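You operate a simulated robot arm through the tools that you are given. There is no shell and no other tool. Be economical: measure what you need, move in short steps, check, and stop when the job is done.

You are at the controls of a simulated robot arm. One attempt, no reset.

## Task
A knock pushed the board stop button in and tripped the fan. Reset it and restart the fan.
Fine: nothing is wrong and nobody is at the fan; turn the fan switch off first, pull the stop button out, press the board reset button, switch on again, press start. Where these are worked on the way, their far stop is far enough and under half their travel is too little: fan switch.
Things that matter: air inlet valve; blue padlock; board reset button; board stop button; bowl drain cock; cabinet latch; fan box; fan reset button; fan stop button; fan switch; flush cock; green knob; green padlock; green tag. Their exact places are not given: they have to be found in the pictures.

The check looks at the end state, three seconds after you hand in, the way a careful person would. Anything else that was tipped, shoved, dropped, spilled or broken makes it a failure.

## Robot
A 7-joint arm with a three-finger gripper, on a carriage that runs on a rail from [0.001, -1.143] to [-0.001, 1.337] (x, y) and turns from -174 to 159 degrees about z. Base frame: it is fixed where the carriage stands at the start and does not move with it; the origin is on the floor, on the carriage's upright axis, x ahead of it, y to its left, z up. Units: m, degrees, N and s.
With the tool pointing down near the work surface it reaches from about 0.1 to 0.62 m from the robot's upright axis, wherever it stands. Its first joint turns from -115.0 to 115.0 degrees. Places, roughly: air inlet valve [0.6, 0.8, 1.3]; blue padlock (5x3x9 cm) [0.6, 0.3, 0.7]; board reset button [0.6, 0.2, 0.9]; board stop button [0.6, 0.1, 0.9]; bowl drain cock [0.6, 0.7, 1.1]; cabinet latch [0.6, 0.1, 1.4]; fan box [0.7, -0.1, 1.2]; fan reset button [0.6, -0.1, 1.1]; fan stop button [0.6, -0.1, 1.2]; fan switch [0.6, -0.1, 1]; flush cock [0.6, 1, 1]; green knob [0.6, 1, 1.2]; green padlock (5x3x9 cm) [0.6, 0.2, 0.7]; green tag [0.75, 1, 0.75]; heater motor switch [0.7, 0.1, 1.4]; hopper air valve [0.6, 0.6, 0.8]. Payload 2.69 kg.
Tool frame: the origin (TCP) lies between the finger pads and is the grasp point; the fingertips stand 0.03 m ahead of it; z points along the fingers, y is the line along which they close. Largest opening 0.128 m; the body of the gripper starts 0.117 m behind the TCP.
Orientation is told as [roll, pitch, yaw] about the base's x, y, z axes, in that order, counted from this pose: with the fingers straight down and closing along the base's y, the tool's x points along the base's -x, its y along +y and its z along -z.

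## Interface
- The arm moves only by the tool play_rows. Its argument "deltas" is a list of rows, each an object of numbers (a shift or turn left out is 0, a gripper value left out holds the last): "dx", "dy", "dz": the shift along the tool's x, y, z in units of 30 mm (1.0 is 30 mm); "rx", "ry", "rz": the turn, a rotation vector about the tool's x, y, z in units of 8 degrees (1.0 is 8 degrees); "grip": the finger opening in mm, from 0 to 128. In form: [{"dx": .., "dy": .., "dz": .., "rx": .., "ry": .., "rz": .., "grip": ..}, ...]. A call has 1 to 20 rows; each row shifts and turns the commanded pose from where the row before left it, along the tool's axes as they then stand. A call with a number of a shift or a turn outside -1 to 1 is refused whole. A row lasts 0.2 s, in which the tool goes at most 0.05 m and 8.6 degrees; a call with a longer step from one row to the next is refused whole, and so is a gripper value outside its range. Where a pose cannot be reached the arm comes as near as it can. A force on the tool above 50 N (or 10 N above the force at the start of the call, whichever is more), or a blocked arm, ends the call early, and 0.2 s more pass. The fingers move at their own pace and stop on an object; they squeeze with about 34 N. The grip force told is the motor's: it shows also when the fingers shut on nothing. Time passes only in rows, and 0.2 s behind the last, so rows that do not move let the fingers close. The reply holds the time, the measured pose of the TCP, the force on the tool along the base axes, the opening and the grip force, in the units named above and with some noise, with the torque about the TCP (base axes, N m) and any sound that the robot's microphone picked up.
- Cameras (640 x 400 px; columns grow to the right, rows downward): "scene" is now at [0.017, 0.1668, 1.7725]; the picture's right is [-0.10, -0.99, 0.00], its down [-0.72, 0.07, -0.69] and it looks along [0.69, -0.07, -0.72] (base axes); focal length 285 px, centre (320, 200). "wrist" rides on the gripper at [0.058, 0.054, -0.131] in the tool frame; the picture's right is [-0.68, 0.74, 0.00], its down [-0.62, -0.57, -0.55] and it looks along [-0.40, -0.37, 0.84] (tool axes); focal length 234 px, centre (320, 200).
- grab_frame(camera): a new picture of that camera. No time passes.
- move_column(by): slides the trunk up (or, below 0, down) by that many m; the arm and the scene camera ride with it, the base frame stays. It gives what a move gives, with no picture.
- steer(legs): drives the robot by 1 to 6 legs, each [ahead, left, turn to the left] in m, m and degrees, along the robot's own axes; the way and the turn of a leg run together, so that a leg with both is an arc; at most 1.5 m and 180 degrees a leg. The arm and the cameras ride along, it lands a little off, and it stops where it bumps. It keeps to its track: a leg is cut to what the track allows. It gives what a move gives.
- head_to(pan, tilt): turns the head with the scene camera to pan (to the left, within 155 degrees either way) and tilt (down, from -29 to 69), counted from straight ahead of the robot. It gives what a move gives.
- pixel_to_xyz(camera, pixels): for up to 12 pixels [column, row] of the newest picture of that camera ("zoom" is the newest enlarged one), the place [x, y, z] in the base frame of the surface seen there, good to about 0.002 m, but the place of the scene camera against the robot may be out by one fixed shift of up to 0.012 m in any direction. No time passes.
- close_up(camera, box): a new picture of the part [left, top, right, bottom] of that camera's present view, enlarged. No time passes.
- close_job(): hands the job in; it is judged then, once.

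Go step by step. Measure first, check grasps and placings, and put right what went wrong. The budget is 80 turns and 68 pictures, counting those below and the enlarged ones. Unless the task says otherwise, let go and move clear before handing in, and close with one line.

The tools are called after "Call:" by a JSON object that holds its "fn" and its "kwargs". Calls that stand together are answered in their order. play_rows: Moves the arm, as the interface text tells. Its arguments: {"type":"object","properties":{"deltas":{"type":"array","items":{"type":"object","properties":{"dx":{"type":"number"},"dy":{"type":"number"},"dz":{"type":"number"},"rx":{"type":"number"},"ry":{"type":"number"},"rz":{"type":"number"},"grip":{"type":"number"}}}}},"required":["deltas"]} The other tools are called the same way: move_column (by) slides the trunk up or down; steer (legs) drives the base; head_to (pan, tilt) turns the head that bears the scene camera; grab_frame (camera) takes a picture; pixel_to_xyz (camera, pixels) gives the place of the surface under pixels of a picture; close_up (camera, box) takes an enlarged picture of a part of a camera's view; close_job () hands the job in.

At the start:

```text
clock: 0.0
tool_pos: [0.3887, 0.1908, 1.4452]
tool_rot: [0.1, 0.0, 0.1]
ft_force: [0.0, -0.6, -0.8]
wrist_torque: [-0.01, 0.0, 0.02]
width: 0.128
finger_force: 0.0
trunk travel left (down, up): [-0.925, 0.065]
robot x, y, heading: [0.0002, -0.0006, 0.1]
head pan, tilt: [-5.8, 46.4]
```

scene: 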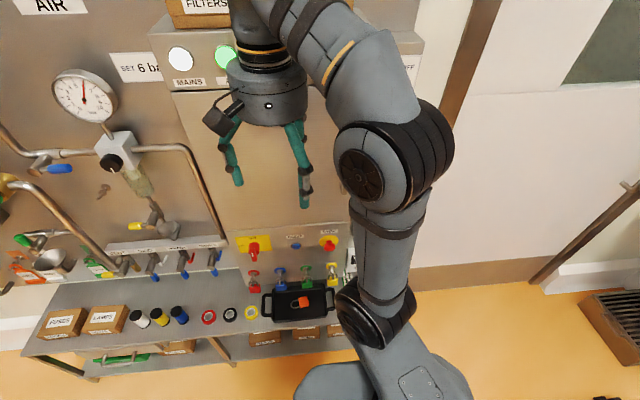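
wrist: 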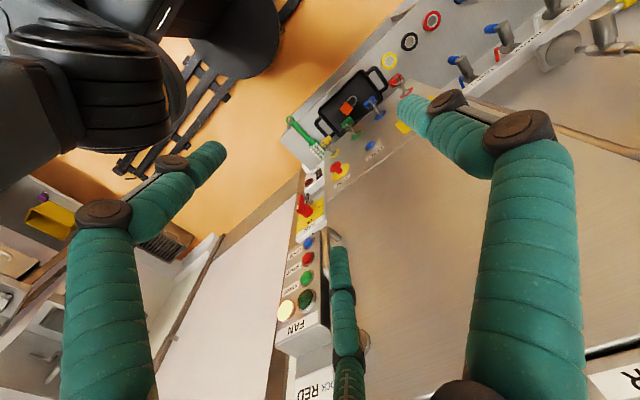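

The arm hides the fan box in the scene view; the wrist view shows it around (305,270). I'll enlarge both.

Call:
{"fn": "close_up", "kwargs": {"camera": "wrist", "box": [260, 130, 420, 350]}}

Call:
{"fn": "close_up", "kwargs": {"camera": "scene", "box": [220, 220, 360, 320]}}

```text
1.82 times, centred on (340, 240) of wrist
```

zoom: 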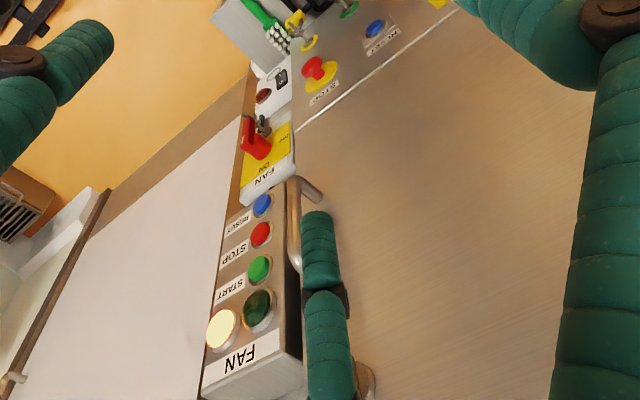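

```text
4.00 times, centred on (290, 270) of scene
```

zoom: 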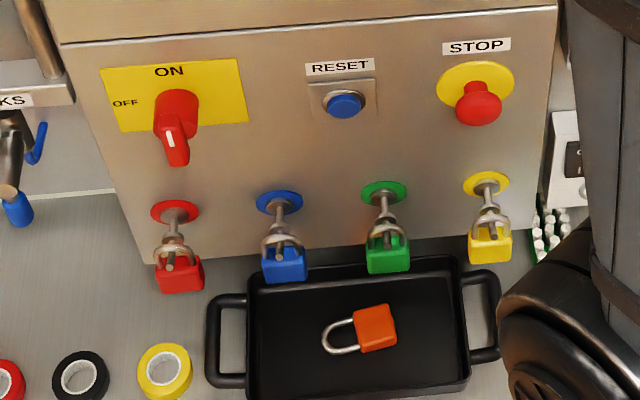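

The board stop button is at the upper right of the board, and the fan box is behind the arm. I'll drive right so the arm no longer hides it.

Call:
{"fn": "steer", "kwargs": {"legs": [[0, -0.45, 0]]}}

Call:
{"fn": "head_to", "kwargs": {"pan": 20, "tilt": 42}}

Call:
{"fn": "grab_frame", "kwargs": {"camera": "scene"}}

```text
clock: 2.7
tool_pos: [0.3901, -0.2598, 1.4441]
tool_rot: [0.2, 0.1, 0.0]
ft_force: [0.2, -0.2, -0.3]
wrist_torque: [-0.02, -0.03, 0.03]
width: 0.1281
finger_force: 0.0
trunk travel left (down, up): [-0.925, 0.065]
robot x, y, heading: [-0.0027, -0.4475, 0.2]
head pan, tilt: [-5.8, 46.4]
```

```text
clock: 3.6
tool_pos: [0.3887, -0.2599, 1.4444]
tool_rot: [0.0, 0.0, 0.1]
ft_force: [-0.4, -0.5, -0.3]
wrist_torque: [0.0, 0.0, 0.02]
width: 0.128
finger_force: 0.1
trunk travel left (down, up): [-0.925, 0.065]
robot x, y, heading: [0.0032, -0.4503, 0.0]
head pan, tilt: [20.0, 42.0]
```

```text
63 pictures are left
```

scene: 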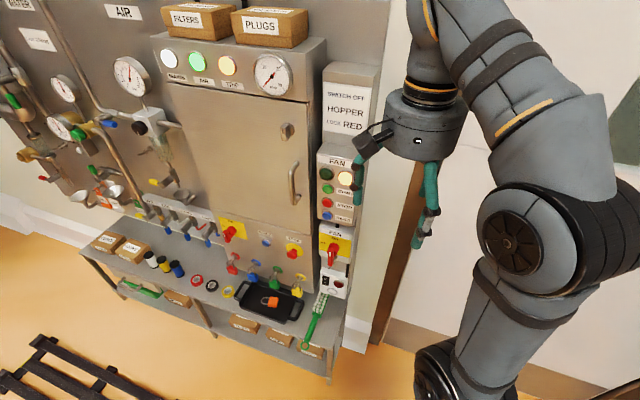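

Now both devices are clear of the arm. I'll enlarge the fan box and board.

Call:
{"fn": "close_up", "kwargs": {"camera": "scene", "box": [300, 60, 380, 180]}}

Call:
{"fn": "close_up", "kwargs": {"camera": "scene", "box": [210, 180, 370, 310]}}

```text
3.33 times, centred on (340, 120) of scene
```

zoom: 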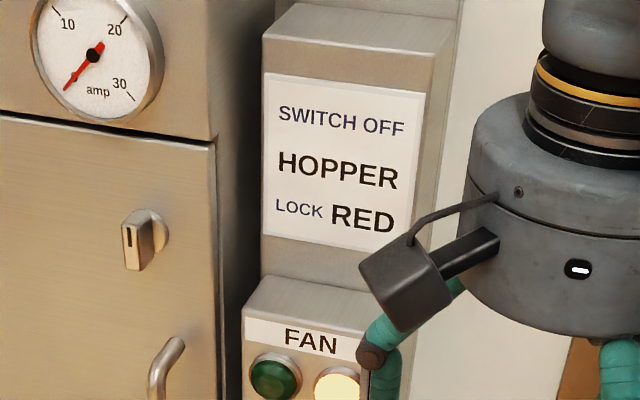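

```text
3.08 times, centred on (290, 245) of scene
```

zoom: 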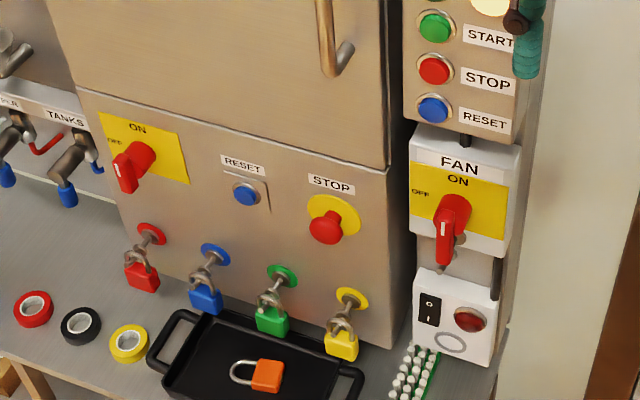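

I need the fan switch's exact geometry, so I'll zoom further.

Call:
{"fn": "close_up", "kwargs": {"camera": "scene", "box": [308, 215, 364, 250]}}

Call:
{"fn": "pixel_to_xyz", "kwargs": {"camera": "scene", "pixels": [[337, 230], [346, 241], [322, 240], [331, 265], [291, 254], [266, 242], [327, 174], [327, 202], [326, 216], [300, 240], [325, 285], [340, 160]]}}

Call:
{"fn": "close_up", "kwargs": {"camera": "scene", "box": [260, 220, 324, 260]}}

```text
11.43 times, centred on (336, 232) of scene
```

zoom: 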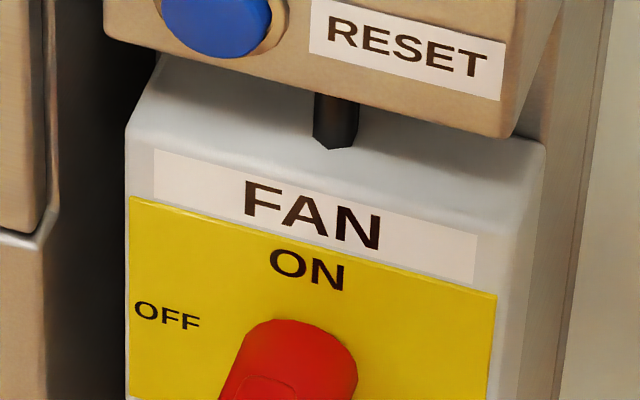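

```text
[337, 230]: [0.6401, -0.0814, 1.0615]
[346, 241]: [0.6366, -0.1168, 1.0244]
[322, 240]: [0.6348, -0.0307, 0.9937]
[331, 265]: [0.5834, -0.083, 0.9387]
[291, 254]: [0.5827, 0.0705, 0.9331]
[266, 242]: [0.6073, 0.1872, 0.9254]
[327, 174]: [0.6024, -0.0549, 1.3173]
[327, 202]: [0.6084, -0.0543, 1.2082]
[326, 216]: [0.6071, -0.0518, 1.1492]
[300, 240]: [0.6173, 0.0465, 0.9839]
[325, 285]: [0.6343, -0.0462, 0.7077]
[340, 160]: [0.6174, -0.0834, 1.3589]
```

```text
10.00 times, centred on (292, 240) of scene
```

zoom: 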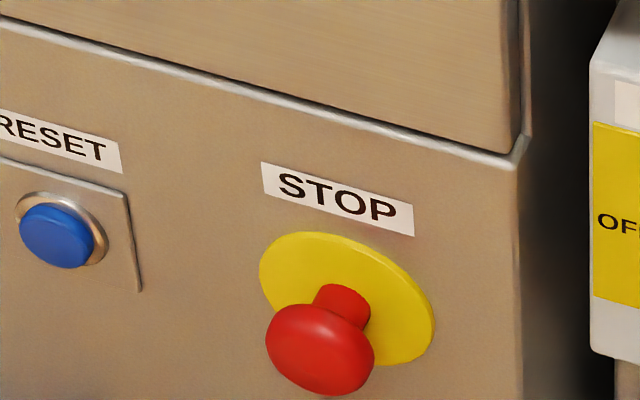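

Lowering the trunk gives both a level view and working height.

Call:
{"fn": "move_column", "kwargs": {"by": -0.4}}

Call:
{"fn": "head_to", "kwargs": {"pan": 33, "tilt": 28}}

Call:
{"fn": "grab_frame", "kwargs": {"camera": "scene"}}

```text
clock: 7.5
tool_pos: [0.3888, -0.259, 1.0452]
tool_rot: [0.0, 0.0, 0.0]
ft_force: [-0.4, 0.0, 0.2]
wrist_torque: [0.02, 0.03, 0.01]
width: 0.1281
finger_force: 0.2
trunk travel left (down, up): [-0.525, 0.465]
robot x, y, heading: [-0.0008, -0.4477, 0.2]
head pan, tilt: [20.0, 42.0]
```

```text
clock: 8.2
tool_pos: [0.3894, -0.2584, 1.0457]
tool_rot: [0.1, -0.1, 0.0]
ft_force: [-0.2, -0.1, 0.2]
wrist_torque: [-0.02, 0.02, -0.02]
width: 0.1281
finger_force: 0.0
trunk travel left (down, up): [-0.525, 0.465]
robot x, y, heading: [0.0034, -0.4554, 0.2]
head pan, tilt: [33.0, 28.0]
```

```text
58 pictures are left
```

scene: 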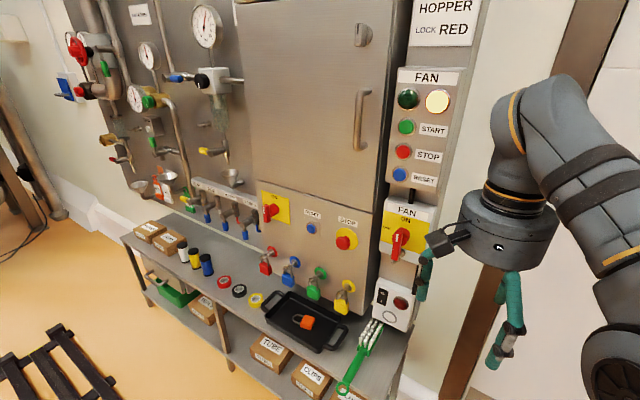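

Call:
{"fn": "close_up", "kwargs": {"camera": "scene", "box": [370, 200, 434, 240]}}

Call:
{"fn": "pixel_to_xyz", "kwargs": {"camera": "scene", "pixels": [[405, 232], [398, 246], [396, 258], [388, 235], [414, 247], [424, 215]]}}

Call:
{"fn": "close_up", "kwargs": {"camera": "scene", "box": [384, 220, 432, 270]}}

```text
10.00 times, centred on (402, 220) of scene
```

zoom: 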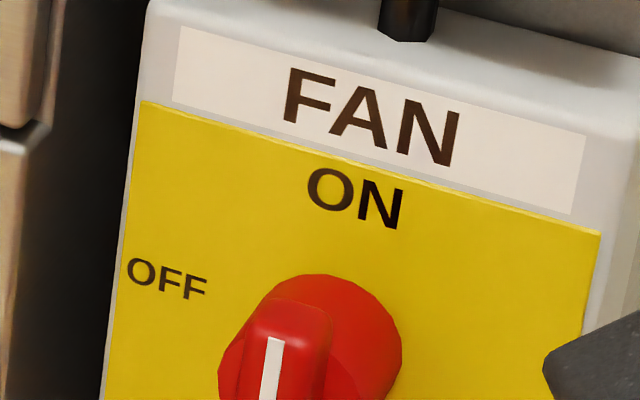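

```text
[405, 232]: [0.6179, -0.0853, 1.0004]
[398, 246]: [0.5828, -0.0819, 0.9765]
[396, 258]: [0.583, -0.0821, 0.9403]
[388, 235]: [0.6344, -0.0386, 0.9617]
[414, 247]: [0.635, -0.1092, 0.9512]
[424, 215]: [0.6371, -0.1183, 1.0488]
```

```text
8.00 times, centred on (408, 245) of scene
```

zoom: 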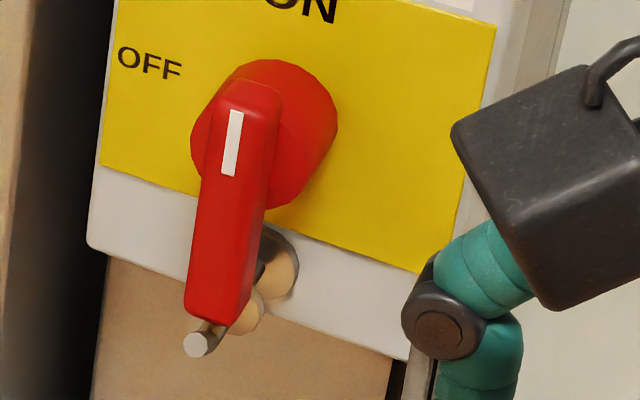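

The handle's white mark points up (ON); its tail hangs down over the disc, and OFF is to the left. I'll turn the tool to point forward at the panel.

Call:
{"fn": "play_rows", "kwargs": {"deltas": [{"ry": -0.9375, "grip": 60}, {"ry": -0.9375}, {"ry": -0.9375}, {"ry": -0.9375}, {"ry": -0.9375}, {"ry": -0.9375}, {"ry": -0.9375}, {"ry": -0.9375}, {"ry": -0.9375}, {"ry": -0.9375}, {"ry": -0.9375}, {"ry": -0.9375}, {}, {}]}}

Call:
{"fn": "grab_frame", "kwargs": {"camera": "scene"}}

Call:
{"fn": "grab_frame", "kwargs": {"camera": "wrist"}}

```text
clock: 11.2
tool_pos: [0.3904, -0.2592, 1.0455]
tool_rot: [116.1, -89.9, -115.9]
ft_force: [-0.2, 1.2, 0.1]
wrist_torque: [-0.02, 0.01, -0.02]
width: 0.0599
finger_force: 0.1
trunk travel left (down, up): [-0.525, 0.465]
robot x, y, heading: [-0.0007, -0.4537, 0.2]
head pan, tilt: [33.0, 28.0]
```

```text
55 pictures are left
```

scene: 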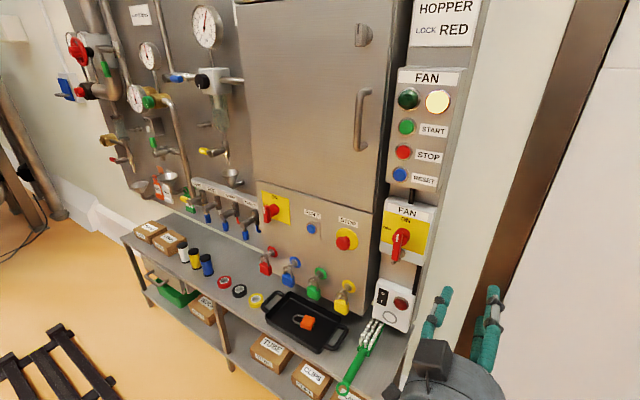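

```text
54 pictures are left
```

wrist: 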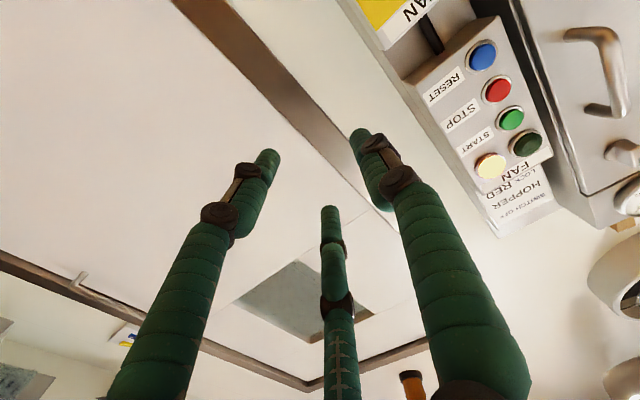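

The wrist view shows three green digits, which matters for pressing. I'll look at the hand itself.

Call:
{"fn": "close_up", "kwargs": {"camera": "scene", "box": [400, 270, 528, 400]}}

Call:
{"fn": "pixel_to_xyz", "kwargs": {"camera": "scene", "pixels": [[446, 291], [493, 290], [478, 325], [395, 257], [403, 232], [401, 238], [409, 99], [439, 102], [406, 127], [403, 152], [399, 174], [346, 243]]}}

```text
3.08 times, centred on (464, 335) of scene
```

zoom: 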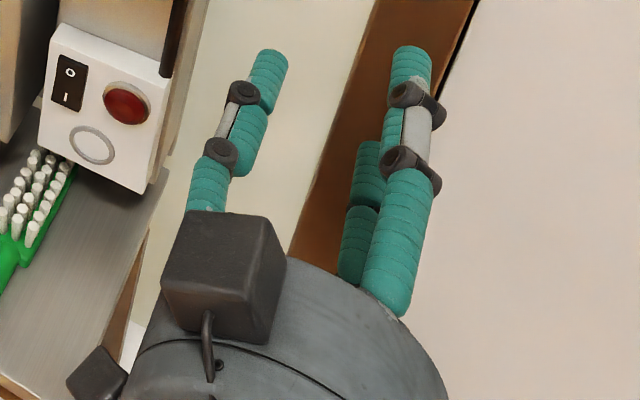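

```text
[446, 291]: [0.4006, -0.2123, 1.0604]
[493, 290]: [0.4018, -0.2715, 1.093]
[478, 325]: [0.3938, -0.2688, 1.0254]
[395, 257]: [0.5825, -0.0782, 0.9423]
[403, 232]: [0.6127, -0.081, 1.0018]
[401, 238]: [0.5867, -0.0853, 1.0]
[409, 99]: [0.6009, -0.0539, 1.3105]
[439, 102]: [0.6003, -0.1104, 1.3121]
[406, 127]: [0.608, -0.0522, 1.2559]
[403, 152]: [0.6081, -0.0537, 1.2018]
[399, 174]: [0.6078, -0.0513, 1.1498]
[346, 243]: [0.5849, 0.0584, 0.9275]
```

It is a one-against-two finger hand, so I'll use the single +y finger as pusher with the hand open. I'll bring the wrist camera in front of the fan switch for exact measurement.

Call:
{"fn": "steer", "kwargs": {"legs": [[0, 0.24, 0]]}}

Call:
{"fn": "move_column", "kwargs": {"by": -0.13}}

Call:
{"fn": "play_rows", "kwargs": {"deltas": [{"grip": 128}, {}, {}, {}]}}

Call:
{"fn": "grab_frame", "kwargs": {"camera": "wrist"}}

```text
clock: 13.0
tool_pos: [0.3892, -0.0188, 1.044]
tool_rot: [89.7, -90.0, -89.8]
ft_force: [0.4, -0.3, 0.4]
wrist_torque: [0.01, 0.01, -0.01]
width: 0.0604
finger_force: 0.1
trunk travel left (down, up): [-0.525, 0.465]
robot x, y, heading: [-0.0029, -0.2117, -0.0]
head pan, tilt: [33.0, 28.0]
```

```text
clock: 14.6
tool_pos: [0.389, -0.0193, 0.9146]
tool_rot: [92.2, -89.9, -92.3]
ft_force: [0.0, -0.1, -0.4]
wrist_torque: [0.0, 0.03, 0.0]
width: 0.0599
finger_force: 0.0
trunk travel left (down, up): [-0.395, 0.595]
robot x, y, heading: [-0.0033, -0.2108, 0.0]
head pan, tilt: [33.0, 28.0]
```

```text
clock: 15.6
tool_pos: [0.3897, -0.0194, 0.9149]
tool_rot: [89.8, -89.9, -89.8]
ft_force: [-0.4, -0.3, 0.1]
wrist_torque: [0.01, -0.03, -0.03]
width: 0.1283
finger_force: 0.5
trunk travel left (down, up): [-0.395, 0.595]
robot x, y, heading: [0.0006, -0.2107, 0.2]
head pan, tilt: [33.0, 28.0]
```

```text
52 pictures are left
```

wrist: 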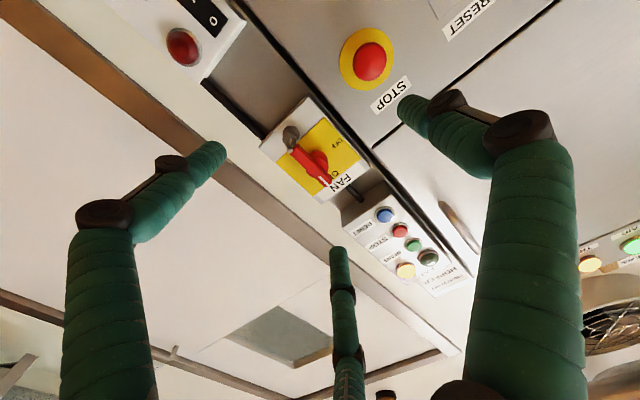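

The fan switch is at (315,165) in the wrist view, and the stop button at (369,60). I'll zoom in and measure.

Call:
{"fn": "close_up", "kwargs": {"camera": "wrist", "box": [272, 110, 368, 200]}}

Call:
{"fn": "pixel_to_xyz", "kwargs": {"camera": "wrist", "pixels": [[369, 62], [349, 55], [385, 215], [400, 230], [414, 244], [428, 257], [405, 270], [210, 160], [340, 260], [415, 108], [457, 30], [360, 110]]}}

```text
4.44 times, centred on (320, 155) of wrist
```

zoom: 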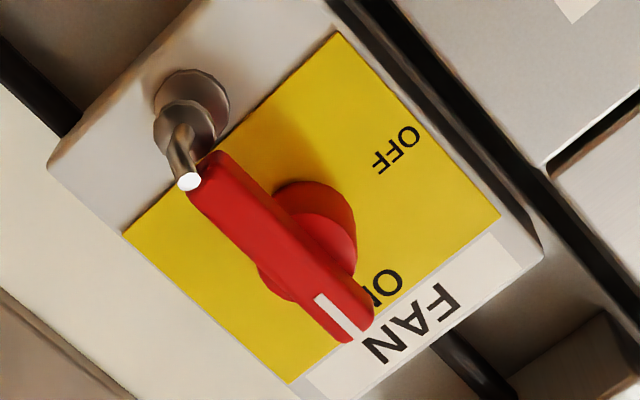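

```text
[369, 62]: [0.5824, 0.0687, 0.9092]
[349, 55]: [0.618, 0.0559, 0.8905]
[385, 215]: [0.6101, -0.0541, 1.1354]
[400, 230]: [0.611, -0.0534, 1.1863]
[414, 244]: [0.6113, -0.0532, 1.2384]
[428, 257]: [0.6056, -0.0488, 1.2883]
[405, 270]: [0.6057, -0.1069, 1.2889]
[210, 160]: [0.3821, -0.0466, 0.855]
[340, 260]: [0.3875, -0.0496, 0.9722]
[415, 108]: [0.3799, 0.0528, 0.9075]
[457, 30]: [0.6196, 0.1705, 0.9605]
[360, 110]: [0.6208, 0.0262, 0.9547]
```

Fingertip positions show a concentric three-digit hand (radius ≈ 0.07 open). Now I'll measure the switch details.

Call:
{"fn": "pixel_to_xyz", "kwargs": {"camera": "zoom", "pixels": [[188, 182], [190, 90], [215, 180], [225, 235], [350, 300], [335, 325], [320, 195], [345, 230], [265, 275], [280, 240], [250, 200], [60, 150]]}}

Call:
{"fn": "pixel_to_xyz", "kwargs": {"camera": "wrist", "pixels": [[401, 105], [405, 107], [222, 146], [335, 249], [399, 118]]}}

```text
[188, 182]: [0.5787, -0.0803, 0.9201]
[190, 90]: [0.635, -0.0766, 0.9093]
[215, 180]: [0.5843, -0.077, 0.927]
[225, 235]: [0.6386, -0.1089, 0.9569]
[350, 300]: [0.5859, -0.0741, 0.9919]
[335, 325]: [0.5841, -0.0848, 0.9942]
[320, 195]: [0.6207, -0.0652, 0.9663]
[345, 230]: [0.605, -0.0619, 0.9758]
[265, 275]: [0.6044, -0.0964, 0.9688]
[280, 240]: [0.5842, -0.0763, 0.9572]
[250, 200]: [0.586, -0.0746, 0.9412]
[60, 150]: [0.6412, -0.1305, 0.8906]
```

```text
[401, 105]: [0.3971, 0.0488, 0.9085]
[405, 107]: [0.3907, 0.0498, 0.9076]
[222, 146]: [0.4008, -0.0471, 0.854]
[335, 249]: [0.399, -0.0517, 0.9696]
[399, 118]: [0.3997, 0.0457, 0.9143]
```

I have the switch geometry: axis ≈ (y −0.082, z 0.968), bar front x 0.584, disc front x 0.605, with an eyebolt below. I'll push the pointer end leftwards from the right with the single finger, well away from the eyebolt. First I'll stand off.

Call:
{"fn": "play_rows", "kwargs": {"deltas": [{"dy": -0.86, "dx": -0.433}, {"dy": -0.86, "dx": -0.433}, {"dy": -0.86, "dx": -0.433}, {"dy": -0.86, "dx": -0.433}, {"dy": -0.86, "dx": -0.433}, {"dy": -0.86, "dx": -0.433}, {"dz": 0.86}, {"dz": 0.86}, {"dz": 0.86}, {"dz": 0.86}, {"dz": 0.86}, {"dz": 0.86}]}}

Call:
{"fn": "grab_frame", "kwargs": {"camera": "wrist"}}

```text
clock: 18.2
tool_pos: [0.5893, -0.1312, 0.9821]
tool_rot: [28.6, -90.1, -28.6]
ft_force: [-5.0, 1.3, -1.7]
wrist_torque: [-0.12, 0.05, 0.34]
width: 0.1284
finger_force: 0.0
out of reach, approached as far as the arm can: row 3, 4, 5, 6
trunk travel left (down, up): [-0.395, 0.595]
robot x, y, heading: [-0.0015, -0.2138, -0.0]
head pan, tilt: [33.0, 28.0]
```

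```text
50 pictures are left
```

wrist: 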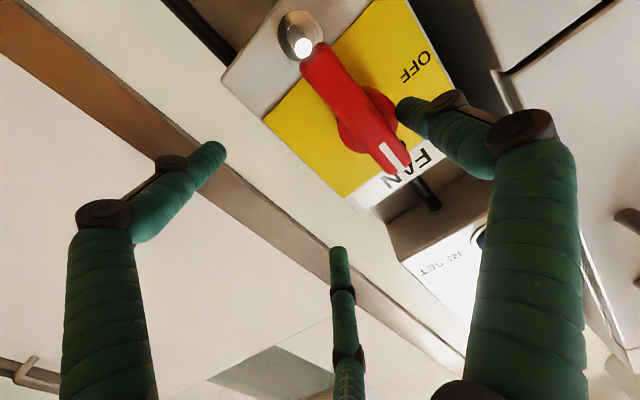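

The near-in rows were out of reach, so it ended further left and forward with a light 5 N touch at the disc. I'll back off and then go right.

Call:
{"fn": "play_rows", "kwargs": {"deltas": [{"dz": -0.8}, {"dz": -0.8}, {}]}}

```text
clock: 19.0
tool_pos: [0.5416, -0.1317, 0.9817]
tool_rot: [80.6, -89.9, -80.6]
ft_force: [0.5, 0.4, 0.3]
wrist_torque: [-0.01, 0.01, -0.01]
width: 0.1281
finger_force: 0.1
trunk travel left (down, up): [-0.395, 0.595]
robot x, y, heading: [-0.0002, -0.211, 0.0]
head pan, tilt: [33.0, 28.0]
```

Call:
{"fn": "play_rows", "kwargs": {"deltas": [{"dy": -0.75, "dx": -0.16}, {"dy": -0.75, "dx": -0.16}, {}]}}

Call:
{"fn": "play_rows", "kwargs": {"deltas": [{"dz": 0.6}, {"dz": 0.6}, {}]}}

Call:
{"fn": "grab_frame", "kwargs": {"camera": "wrist"}}

```text
clock: 19.8
tool_pos: [0.5424, -0.1768, 0.9925]
tool_rot: [103.4, -89.9, -103.5]
ft_force: [-0.2, 0.8, -0.1]
wrist_torque: [0.0, 0.01, 0.02]
width: 0.128
finger_force: 0.1
trunk travel left (down, up): [-0.395, 0.595]
robot x, y, heading: [0.0047, -0.2122, 0.1]
head pan, tilt: [33.0, 28.0]
```

```text
clock: 20.6
tool_pos: [0.5783, -0.1764, 0.99]
tool_rot: [72.2, -89.9, -72.2]
ft_force: [0.1, 0.2, 0.0]
wrist_torque: [-0.01, 0.04, 0.0]
width: 0.1279
finger_force: 0.1
trunk travel left (down, up): [-0.395, 0.595]
robot x, y, heading: [0.0015, -0.2078, -0.0]
head pan, tilt: [33.0, 28.0]
```

```text
49 pictures are left
```

wrist: 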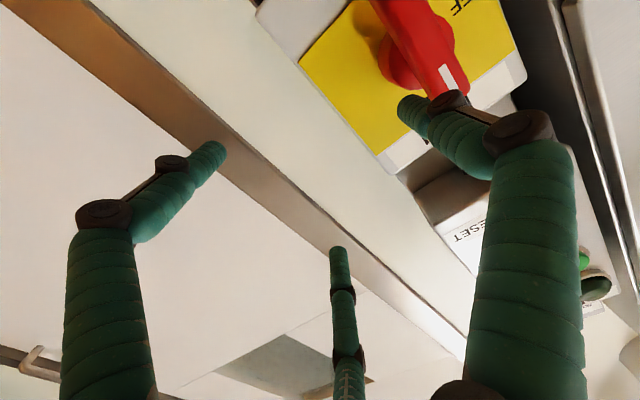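

Call:
{"fn": "pixel_to_xyz", "kwargs": {"camera": "wrist", "pixels": [[401, 105], [405, 108], [425, 120], [447, 98], [445, 80], [415, 80], [430, 50], [515, 130]]}}

Call:
{"fn": "close_up", "kwargs": {"camera": "wrist", "box": [368, 40, 480, 140]}}

```text
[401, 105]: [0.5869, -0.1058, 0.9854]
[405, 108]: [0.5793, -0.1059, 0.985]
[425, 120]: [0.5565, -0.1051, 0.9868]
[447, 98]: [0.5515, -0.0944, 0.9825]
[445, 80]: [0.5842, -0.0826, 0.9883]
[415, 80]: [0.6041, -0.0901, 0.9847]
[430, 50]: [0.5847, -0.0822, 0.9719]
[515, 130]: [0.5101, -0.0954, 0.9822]
```

```text
4.00 times, centred on (424, 90) of wrist
```

zoom: 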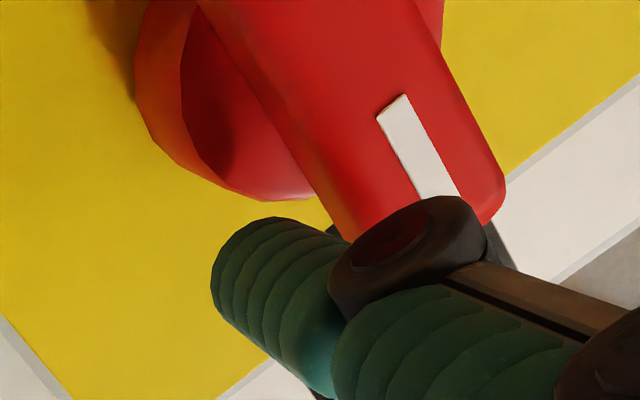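

The finger tip sits right of the pointer end. I'll advance 6 mm and sweep the arc toward OFF.

Call:
{"fn": "play_rows", "kwargs": {"deltas": [{"dz": 0.2}, {"dy": 0.283}, {"dy": 0.323, "dx": -0.153}, {"dy": 0.357, "dx": -0.02}, {"dy": 0.337, "dx": 0.117}, {"dy": 0.267, "dx": 0.24}, {"dy": 0.117, "dx": 0.217}, {}]}}

Call:
{"fn": "grab_frame", "kwargs": {"camera": "wrist"}}

```text
clock: 22.4
tool_pos: [0.5833, -0.124, 0.9803]
tool_rot: [157.0, -89.8, -156.8]
ft_force: [-8.1, -0.7, 2.5]
wrist_torque: [0.07, 0.02, 0.31]
width: 0.1244
finger_force: 0.0
trunk travel left (down, up): [-0.395, 0.595]
robot x, y, heading: [-0.0011, -0.2119, 0.2]
head pan, tilt: [33.0, 28.0]
```

```text
47 pictures are left
```

wrist: 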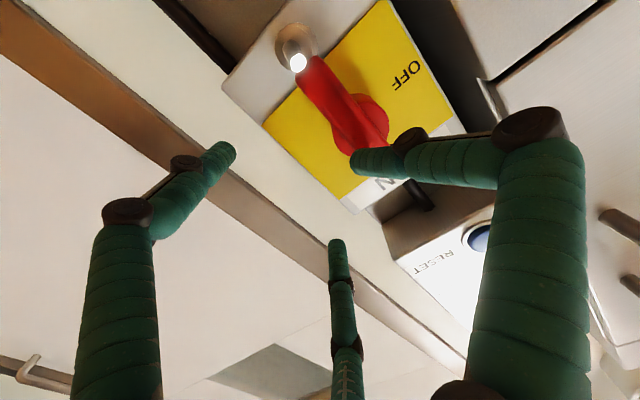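

The finger just flexed and the bar did not turn. I'll back off and grasp the bar with the three digits concentrically, then twist; first a better axis measurement.

Call:
{"fn": "play_rows", "kwargs": {"deltas": [{"dz": -0.8, "grip": 128}, {"dz": -0.8}, {}]}}

Call:
{"fn": "close_up", "kwargs": {"camera": "wrist", "box": [240, 60, 420, 220]}}

```text
clock: 23.2
tool_pos: [0.5357, -0.1249, 0.9794]
tool_rot: [74.4, -89.9, -74.5]
ft_force: [-0.7, 0.1, -0.5]
wrist_torque: [0.0, -0.03, -0.02]
width: 0.128
finger_force: 0.0
trunk travel left (down, up): [-0.395, 0.595]
robot x, y, heading: [-0.0009, -0.2103, -0.1]
head pan, tilt: [33.0, 28.0]
```

```text
2.50 times, centred on (330, 140) of wrist
```

zoom: 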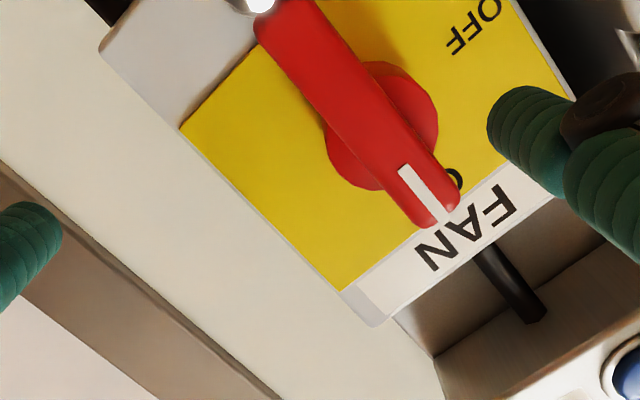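

Call:
{"fn": "pixel_to_xyz", "kwargs": {"camera": "zoom", "pixels": [[385, 65], [434, 110], [331, 135], [362, 185], [428, 170], [405, 75], [448, 210], [415, 215], [270, 40], [318, 20], [345, 285], [185, 130]]}}

```text
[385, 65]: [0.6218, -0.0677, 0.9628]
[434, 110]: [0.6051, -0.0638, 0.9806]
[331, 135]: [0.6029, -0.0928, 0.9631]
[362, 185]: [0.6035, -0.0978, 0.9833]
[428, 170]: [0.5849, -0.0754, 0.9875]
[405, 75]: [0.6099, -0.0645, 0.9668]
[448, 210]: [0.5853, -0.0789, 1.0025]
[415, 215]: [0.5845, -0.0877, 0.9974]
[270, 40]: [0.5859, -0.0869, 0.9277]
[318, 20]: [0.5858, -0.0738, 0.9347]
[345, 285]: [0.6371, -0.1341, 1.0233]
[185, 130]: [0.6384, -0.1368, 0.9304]
```

Axis is really at (y −0.0815, z 0.977). I'll centre there, advance and close on the bar.

Call:
{"fn": "play_rows", "kwargs": {"deltas": [{"dy": 0.72, "dx": 0.04}, {"dy": 0.727, "dx": 0.04}, {}, {"dz": 0.6}, {"dz": 0.55}, {}]}}

Call:
{"fn": "play_rows", "kwargs": {"deltas": [{"grip": 5}, {}, {}, {}, {}, {}, {}, {}]}}

Call:
{"fn": "grab_frame", "kwargs": {"camera": "wrist"}}

```text
clock: 24.6
tool_pos: [0.5709, -0.0806, 0.9778]
tool_rot: [87.5, -90.0, -87.6]
ft_force: [0.6, 0.4, 0.1]
wrist_torque: [0.0, 0.03, -0.01]
width: 0.128
finger_force: 0.2
trunk travel left (down, up): [-0.395, 0.595]
robot x, y, heading: [0.0015, -0.2133, 0.3]
head pan, tilt: [33.0, 28.0]
```

```text
clock: 26.4
tool_pos: [0.5716, -0.0876, 0.9757]
tool_rot: [57.7, -89.6, -58.2]
ft_force: [-0.3, -18.3, -6.7]
wrist_torque: [-0.23, 0.1, -0.3]
width: 0.029
finger_force: 27.1
trunk travel left (down, up): [-0.395, 0.595]
robot x, y, heading: [-0.0006, -0.2134, 0.3]
head pan, tilt: [33.0, 28.0]
```

```text
45 pictures are left
```

wrist: 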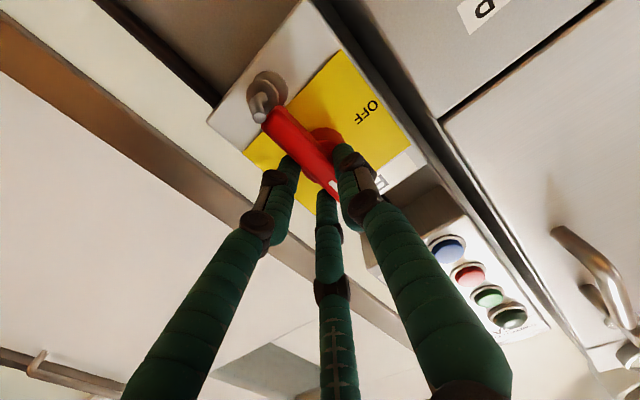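

The hand holds the bar (width 29 mm), shifted 7 mm in y. I'll relieve that, then twist counter-clockwise (pointer to OFF) about the knob axis.

Call:
{"fn": "play_rows", "kwargs": {"deltas": [{"dy": -0.22}, {}, {"rz": -0.9375, "dx": -0.028}, {"rz": -0.9375, "dx": -0.028}, {"rz": -0.9375, "dx": -0.028}, {"rz": -0.9375, "dx": -0.028}, {}]}}

Call:
{"fn": "grab_frame", "kwargs": {"camera": "wrist"}}

```text
clock: 28.0
tool_pos: [0.5718, -0.0873, 0.9786]
tool_rot: [-89.7, -59.8, 89.9]
ft_force: [3.0, 1.3, -13.4]
wrist_torque: [-0.06, 0.47, 0.02]
width: 0.0283
finger_force: 45.3
trunk travel left (down, up): [-0.395, 0.595]
robot x, y, heading: [-0.0, -0.2098, -0.1]
head pan, tilt: [33.0, 28.0]
```

```text
44 pictures are left
```

wrist: 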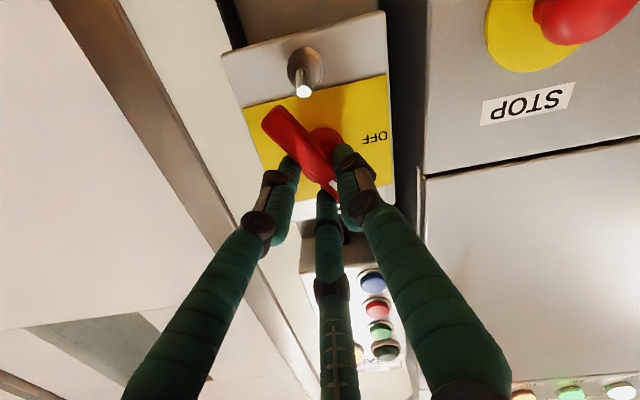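

It turns with the hand (≈30°). Continuing to the stop.

Call:
{"fn": "play_rows", "kwargs": {"deltas": [{"rz": -0.9375, "dx": -0.028}, {"rz": -0.9375, "dx": -0.028}, {"rz": -0.9375, "dx": -0.028}, {"rz": -0.9375, "dx": -0.028}, {"rz": -0.9375, "dx": -0.028}, {"rz": -0.9375, "dx": -0.028}, {"rz": -0.9375, "dx": -0.028}, {"rz": -0.9375, "dx": -0.028}, {"rz": -0.4, "dx": -0.01}, {}]}}

Call:
{"fn": "grab_frame", "kwargs": {"camera": "wrist"}}

```text
clock: 30.2
tool_pos: [0.5725, -0.0803, 0.982]
tool_rot: [-89.6, 3.2, 90.0]
ft_force: [-4.9, 10.7, -26.0]
wrist_torque: [1.64, 0.65, 0.44]
width: 0.0286
finger_force: 44.4
trunk travel left (down, up): [-0.395, 0.595]
robot x, y, heading: [0.0017, -0.2095, 0.2]
head pan, tilt: [33.0, 28.0]
```

```text
43 pictures are left
```

wrist: 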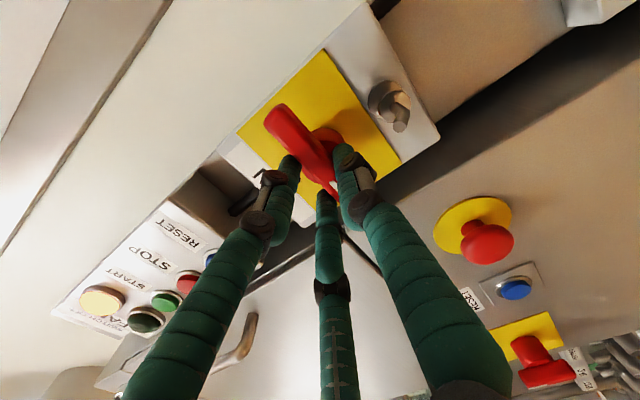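

The bar turned ~93° with a 1.6 N·m stop torque. I'll open only part way (the eyebolt is beneath), then back off and check.

Call:
{"fn": "play_rows", "kwargs": {"deltas": [{"grip": 52}, {}, {}, {"dz": -0.6}, {"dz": -0.8}, {"dz": -0.8}, {}]}}

Call:
{"fn": "grab_frame", "kwargs": {"camera": "wrist"}}

```text
clock: 31.8
tool_pos: [0.5039, -0.0827, 0.9839]
tool_rot: [-90.0, 3.1, 90.0]
ft_force: [0.0, -0.6, -1.1]
wrist_torque: [0.0, 0.02, -0.01]
width: 0.052
finger_force: 0.0
trunk travel left (down, up): [-0.395, 0.595]
robot x, y, heading: [-0.0002, -0.2122, -0.0]
head pan, tilt: [33.0, 28.0]
```

```text
42 pictures are left
```

wrist: 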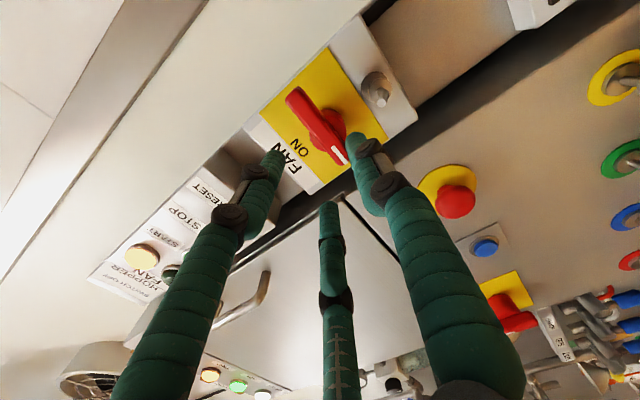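

The marker now points left (OFF). Next the board stop button: measure it, the board reset and surroundings.

Call:
{"fn": "close_up", "kwargs": {"camera": "wrist", "box": [410, 150, 538, 270]}}

Call:
{"fn": "pixel_to_xyz", "kwargs": {"camera": "wrist", "pixels": [[455, 202], [438, 200], [456, 217], [474, 203], [425, 180], [460, 168], [485, 248], [470, 185]]}}

```text
3.33 times, centred on (474, 210) of wrist
```

zoom: 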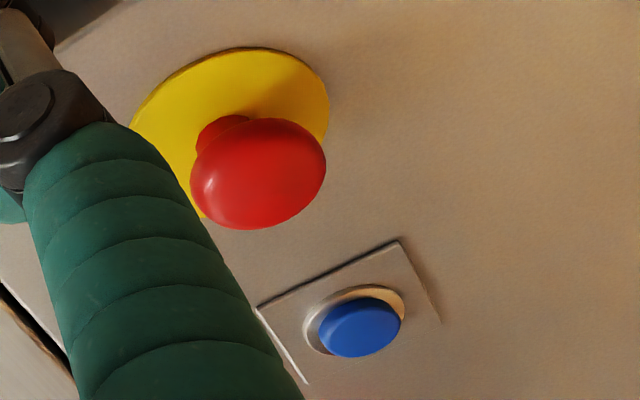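

```text
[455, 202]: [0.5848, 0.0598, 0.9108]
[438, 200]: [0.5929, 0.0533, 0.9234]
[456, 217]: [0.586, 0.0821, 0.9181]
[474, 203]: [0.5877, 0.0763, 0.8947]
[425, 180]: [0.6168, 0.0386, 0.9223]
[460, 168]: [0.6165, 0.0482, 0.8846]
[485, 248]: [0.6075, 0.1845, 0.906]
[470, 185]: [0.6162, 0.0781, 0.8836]
```

Mushroom centre ≈ (y 0.0685, z 0.909), head x 0.583–0.597. I'll steer left 0.15 m and drop to its height, and look.

Call:
{"fn": "steer", "kwargs": {"legs": [[0, 0.15, 0]]}}

Call:
{"fn": "move_column", "kwargs": {"by": -0.074}}

Call:
{"fn": "grab_frame", "kwargs": {"camera": "wrist"}}

Call:
{"fn": "pixel_to_xyz", "kwargs": {"camera": "wrist", "pixels": [[320, 130], [340, 110], [360, 130], [340, 150]]}}

```text
clock: 33.1
tool_pos: [0.5043, 0.0653, 0.983]
tool_rot: [-89.9, 3.1, 89.9]
ft_force: [-0.2, -0.5, -0.1]
wrist_torque: [-0.01, -0.01, 0.0]
width: 0.0522
finger_force: 0.1
trunk travel left (down, up): [-0.395, 0.595]
robot x, y, heading: [0.0032, -0.0585, -0.4]
head pan, tilt: [33.0, 28.0]
```

```text
clock: 34.3
tool_pos: [0.504, 0.0651, 0.91]
tool_rot: [-90.0, 3.1, 89.8]
ft_force: [-0.3, 0.1, 0.5]
wrist_torque: [-0.02, 0.02, 0.01]
width: 0.0521
finger_force: 0.1
trunk travel left (down, up): [-0.321, 0.669]
robot x, y, heading: [0.0016, -0.0639, -0.1]
head pan, tilt: [33.0, 28.0]
```

```text
40 pictures are left
```

wrist: 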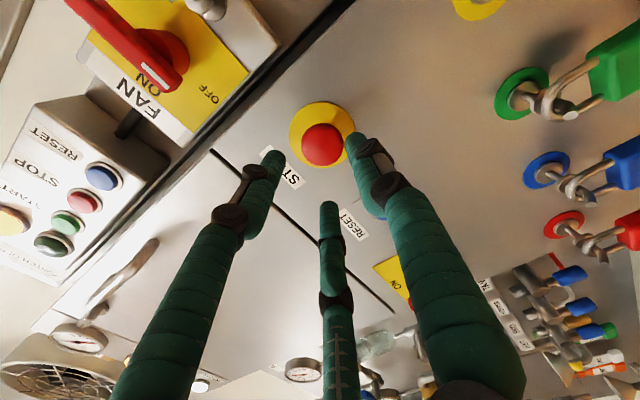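

```text
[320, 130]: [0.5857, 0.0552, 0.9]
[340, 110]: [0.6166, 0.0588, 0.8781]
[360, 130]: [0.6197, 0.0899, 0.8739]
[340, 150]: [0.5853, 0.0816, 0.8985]
```

Call:
{"fn": "pixel_to_xyz", "kwargs": {"camera": "wrist", "pixels": [[322, 146], [304, 143], [341, 144], [322, 127], [322, 164], [290, 135], [320, 102], [354, 118], [527, 92], [475, 8], [505, 95]]}}

```text
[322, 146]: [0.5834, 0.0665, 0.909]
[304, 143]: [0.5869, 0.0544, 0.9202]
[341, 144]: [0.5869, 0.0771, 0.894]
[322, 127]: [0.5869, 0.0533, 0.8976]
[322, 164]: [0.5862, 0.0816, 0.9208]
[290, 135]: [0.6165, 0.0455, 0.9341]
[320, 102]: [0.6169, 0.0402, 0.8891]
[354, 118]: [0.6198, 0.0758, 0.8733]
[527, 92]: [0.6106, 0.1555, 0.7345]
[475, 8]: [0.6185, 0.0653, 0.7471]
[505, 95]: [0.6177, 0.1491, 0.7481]
```

Centre confirmed (0.067, 0.908). Advance with the hand opened to 72 mm, then close.

Call:
{"fn": "play_rows", "kwargs": {"deltas": [{"dx": -0.067, "dy": 0.067, "grip": 74}, {}, {"dz": 0.8}, {"dz": 0.8}, {"dz": 0.8}, {"dz": 0.13}, {}]}}

Call:
{"fn": "play_rows", "kwargs": {"deltas": [{"grip": 8}, {}, {}, {}, {}, {}]}}

Call:
{"fn": "grab_frame", "kwargs": {"camera": "wrist"}}

```text
clock: 35.9
tool_pos: [0.5794, 0.0673, 0.9084]
tool_rot: [-90.0, 3.2, 89.9]
ft_force: [0.4, -0.2, 0.7]
wrist_torque: [-0.01, 0.02, 0.03]
width: 0.0738
finger_force: 0.1
trunk travel left (down, up): [-0.321, 0.669]
robot x, y, heading: [0.0002, -0.0628, -0.3]
head pan, tilt: [33.0, 28.0]
```

```text
clock: 37.3
tool_pos: [0.5791, 0.069, 0.9093]
tool_rot: [-90.2, 3.1, 90.0]
ft_force: [4.0, 3.5, 11.8]
wrist_torque: [0.04, -0.18, 0.01]
width: 0.0398
finger_force: 44.9
trunk travel left (down, up): [-0.321, 0.669]
robot x, y, heading: [0.0017, -0.0569, 0.1]
head pan, tilt: [33.0, 28.0]
```

```text
39 pictures are left
```

wrist: 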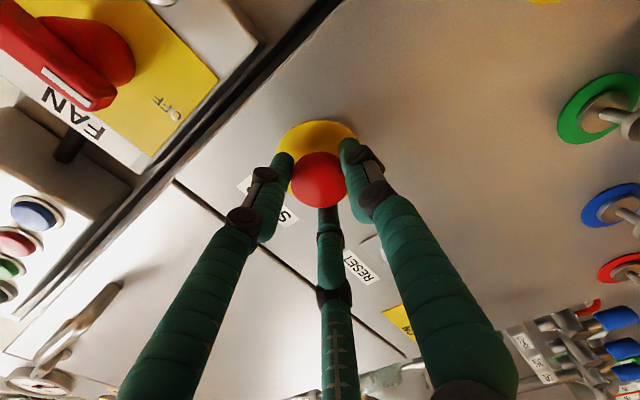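

The head is held (width 40 mm). Pull straight out in small steps.

Call:
{"fn": "play_rows", "kwargs": {"deltas": [{"dz": -0.1}, {"dz": -0.1}, {"dz": -0.1}, {"dz": -0.1}, {}]}}

Call:
{"fn": "grab_frame", "kwargs": {"camera": "wrist"}}

```text
clock: 38.5
tool_pos: [0.5658, 0.0667, 0.9096]
tool_rot: [-90.2, 3.3, 90.1]
ft_force: [-0.8, 5.0, 14.4]
wrist_torque: [0.34, -0.12, 0.04]
width: 0.0402
finger_force: 45.0
trunk travel left (down, up): [-0.321, 0.669]
robot x, y, heading: [0.0044, -0.0598, -0.3]
head pan, tilt: [33.0, 28.0]
heard: click
```

```text
38 pictures are left
```

wrist: 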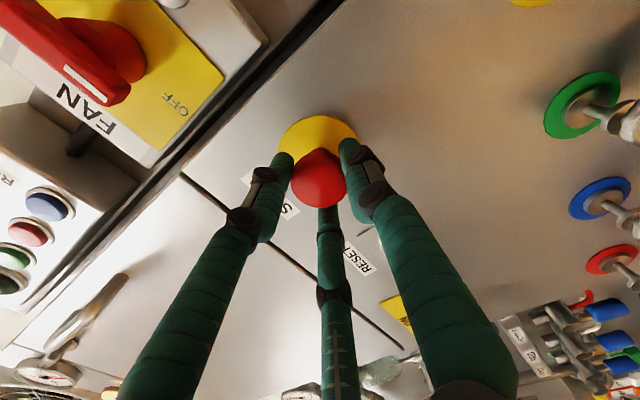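

A click was heard as it came out. Release, back off and measure the head.

Call:
{"fn": "play_rows", "kwargs": {"deltas": [{"grip": 76}, {}, {}, {"dz": -0.8}, {"dz": -0.8}, {"dz": -0.4}, {}]}}

Call:
{"fn": "grab_frame", "kwargs": {"camera": "wrist"}}

Call:
{"fn": "pixel_to_xyz", "kwargs": {"camera": "wrist", "pixels": [[322, 146], [322, 155], [365, 210], [372, 215], [360, 200]]}}

```text
clock: 40.1
tool_pos: [0.5091, 0.0679, 0.908]
tool_rot: [-89.9, 3.1, 89.8]
ft_force: [-0.9, 0.0, 0.5]
wrist_torque: [0.02, 0.0, 0.0]
width: 0.0762
finger_force: 0.2
trunk travel left (down, up): [-0.321, 0.669]
robot x, y, heading: [0.0003, -0.0611, 0.2]
head pan, tilt: [33.0, 28.0]
```

```text
37 pictures are left
```

wrist: 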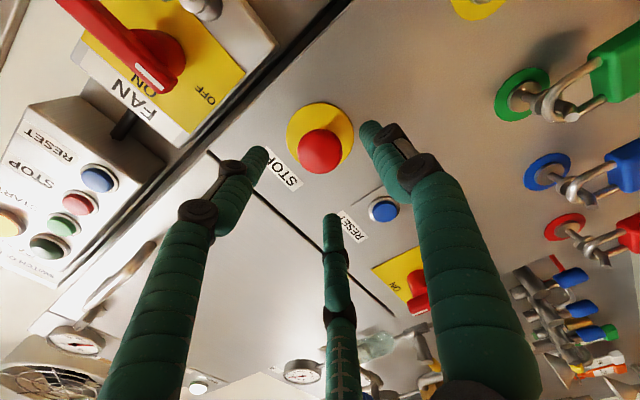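

```text
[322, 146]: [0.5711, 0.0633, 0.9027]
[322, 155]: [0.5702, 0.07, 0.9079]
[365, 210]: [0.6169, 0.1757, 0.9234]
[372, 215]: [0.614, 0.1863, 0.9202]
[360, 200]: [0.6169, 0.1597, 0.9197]
```

Stop head is now at x 0.570 (was 0.583): out. Next, board reset at (384,210); close the hand and shift in front of it.

Call:
{"fn": "pixel_to_xyz", "kwargs": {"camera": "wrist", "pixels": [[384, 210], [378, 205], [390, 216], [384, 218], [396, 205]]}}

Call:
{"fn": "play_rows", "kwargs": {"deltas": [{"grip": 0}, {}, {}, {}, {}, {}]}}

Call:
{"fn": "steer", "kwargs": {"legs": [[0, 0.117, 0]]}}

Call:
{"fn": "grab_frame", "kwargs": {"camera": "wrist"}}

```text
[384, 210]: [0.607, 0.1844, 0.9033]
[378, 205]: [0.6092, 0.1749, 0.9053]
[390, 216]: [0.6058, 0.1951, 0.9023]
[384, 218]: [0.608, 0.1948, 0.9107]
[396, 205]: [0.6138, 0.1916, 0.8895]
```

```text
clock: 41.5
tool_pos: [0.5081, 0.067, 0.9091]
tool_rot: [-90.0, 3.1, 89.9]
ft_force: [1.2, 0.6, 0.5]
wrist_torque: [0.03, 0.04, 0.0]
width: 0.0022
finger_force: 23.4
trunk travel left (down, up): [-0.321, 0.669]
robot x, y, heading: [-0.0014, -0.0601, -0.2]
head pan, tilt: [33.0, 28.0]
```

```text
clock: 42.7
tool_pos: [0.5083, 0.1814, 0.9075]
tool_rot: [-90.1, 3.0, 90.0]
ft_force: [0.0, -0.5, 0.1]
wrist_torque: [-0.03, -0.01, 0.0]
width: 0.0019
finger_force: 31.4
trunk travel left (down, up): [-0.321, 0.669]
robot x, y, heading: [-0.0007, 0.055, 0.1]
head pan, tilt: [33.0, 28.0]
```

```text
36 pictures are left
```

wrist: 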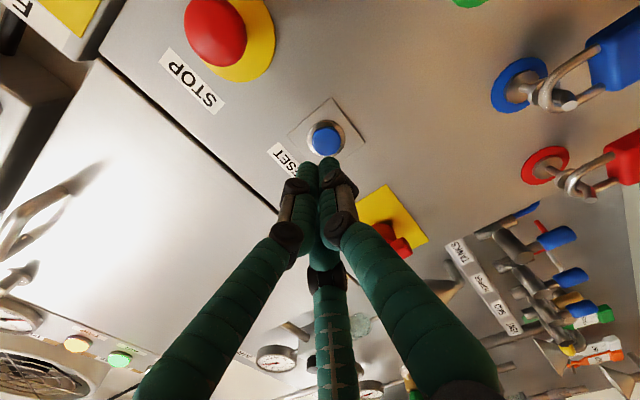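

Call:
{"fn": "pixel_to_xyz", "kwargs": {"camera": "wrist", "pixels": [[326, 138], [316, 135], [336, 138], [325, 128], [325, 150], [305, 166], [328, 162], [318, 180]]}}

Call:
{"fn": "close_up", "kwargs": {"camera": "wrist", "box": [270, 90, 382, 220]}}

```text
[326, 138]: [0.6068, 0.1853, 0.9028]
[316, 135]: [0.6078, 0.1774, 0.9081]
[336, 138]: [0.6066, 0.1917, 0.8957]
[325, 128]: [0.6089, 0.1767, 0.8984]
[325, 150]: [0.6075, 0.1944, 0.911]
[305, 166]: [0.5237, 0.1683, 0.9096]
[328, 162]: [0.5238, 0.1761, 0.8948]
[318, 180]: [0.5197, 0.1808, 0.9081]
```

```text
3.08 times, centred on (326, 155) of wrist
```

zoom: 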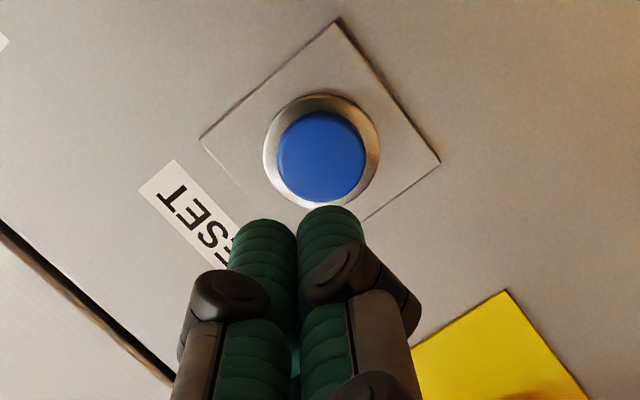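

Button centre (0.1855, 0.904), face x 0.607. Align and approach, then press in small steps.

Call:
{"fn": "play_rows", "kwargs": {"deltas": [{"dx": -0.137, "dy": 0.117}, {"dz": 0.7}, {"dz": 0.7}, {"dz": 0.6}, {}]}}

Call:
{"fn": "play_rows", "kwargs": {"deltas": [{"dz": 0.1}, {"dz": 0.1}, {"dz": 0.1}, {}]}}

```text
clock: 43.9
tool_pos: [0.5674, 0.1865, 0.9044]
tool_rot: [-90.0, 3.0, 89.8]
ft_force: [1.0, 0.1, 0.2]
wrist_torque: [0.01, 0.0, -0.01]
width: 0.0021
finger_force: 31.5
trunk travel left (down, up): [-0.321, 0.669]
robot x, y, heading: [0.0009, 0.0544, -0.1]
head pan, tilt: [33.0, 28.0]
```

```text
clock: 44.9
tool_pos: [0.5769, 0.1863, 0.9039]
tool_rot: [-90.0, 3.1, 89.8]
ft_force: [0.0, -0.2, -0.4]
wrist_torque: [0.01, -0.01, 0.0]
width: 0.002
finger_force: 31.6
trunk travel left (down, up): [-0.321, 0.669]
robot x, y, heading: [-0.0042, 0.0549, -0.2]
head pan, tilt: [33.0, 28.0]
```

Call:
{"fn": "play_rows", "kwargs": {"deltas": [{"dz": 0.1}, {"dz": 0.1}, {"dz": 0.1}, {}]}}

Call:
{"fn": "grab_frame", "kwargs": {"camera": "wrist"}}

```text
clock: 45.9
tool_pos: [0.5858, 0.1869, 0.9053]
tool_rot: [-90.0, 3.2, 89.9]
ft_force: [-10.3, -1.2, -3.2]
wrist_torque: [-0.03, 0.14, 0.02]
width: 0.0058
finger_force: 31.3
trunk travel left (down, up): [-0.321, 0.669]
robot x, y, heading: [-0.0044, 0.0541, 0.0]
head pan, tilt: [33.0, 28.0]
heard: click
```

```text
34 pictures are left
```

wrist: 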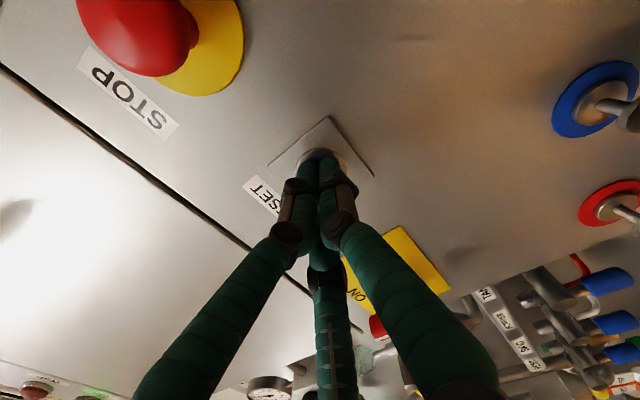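

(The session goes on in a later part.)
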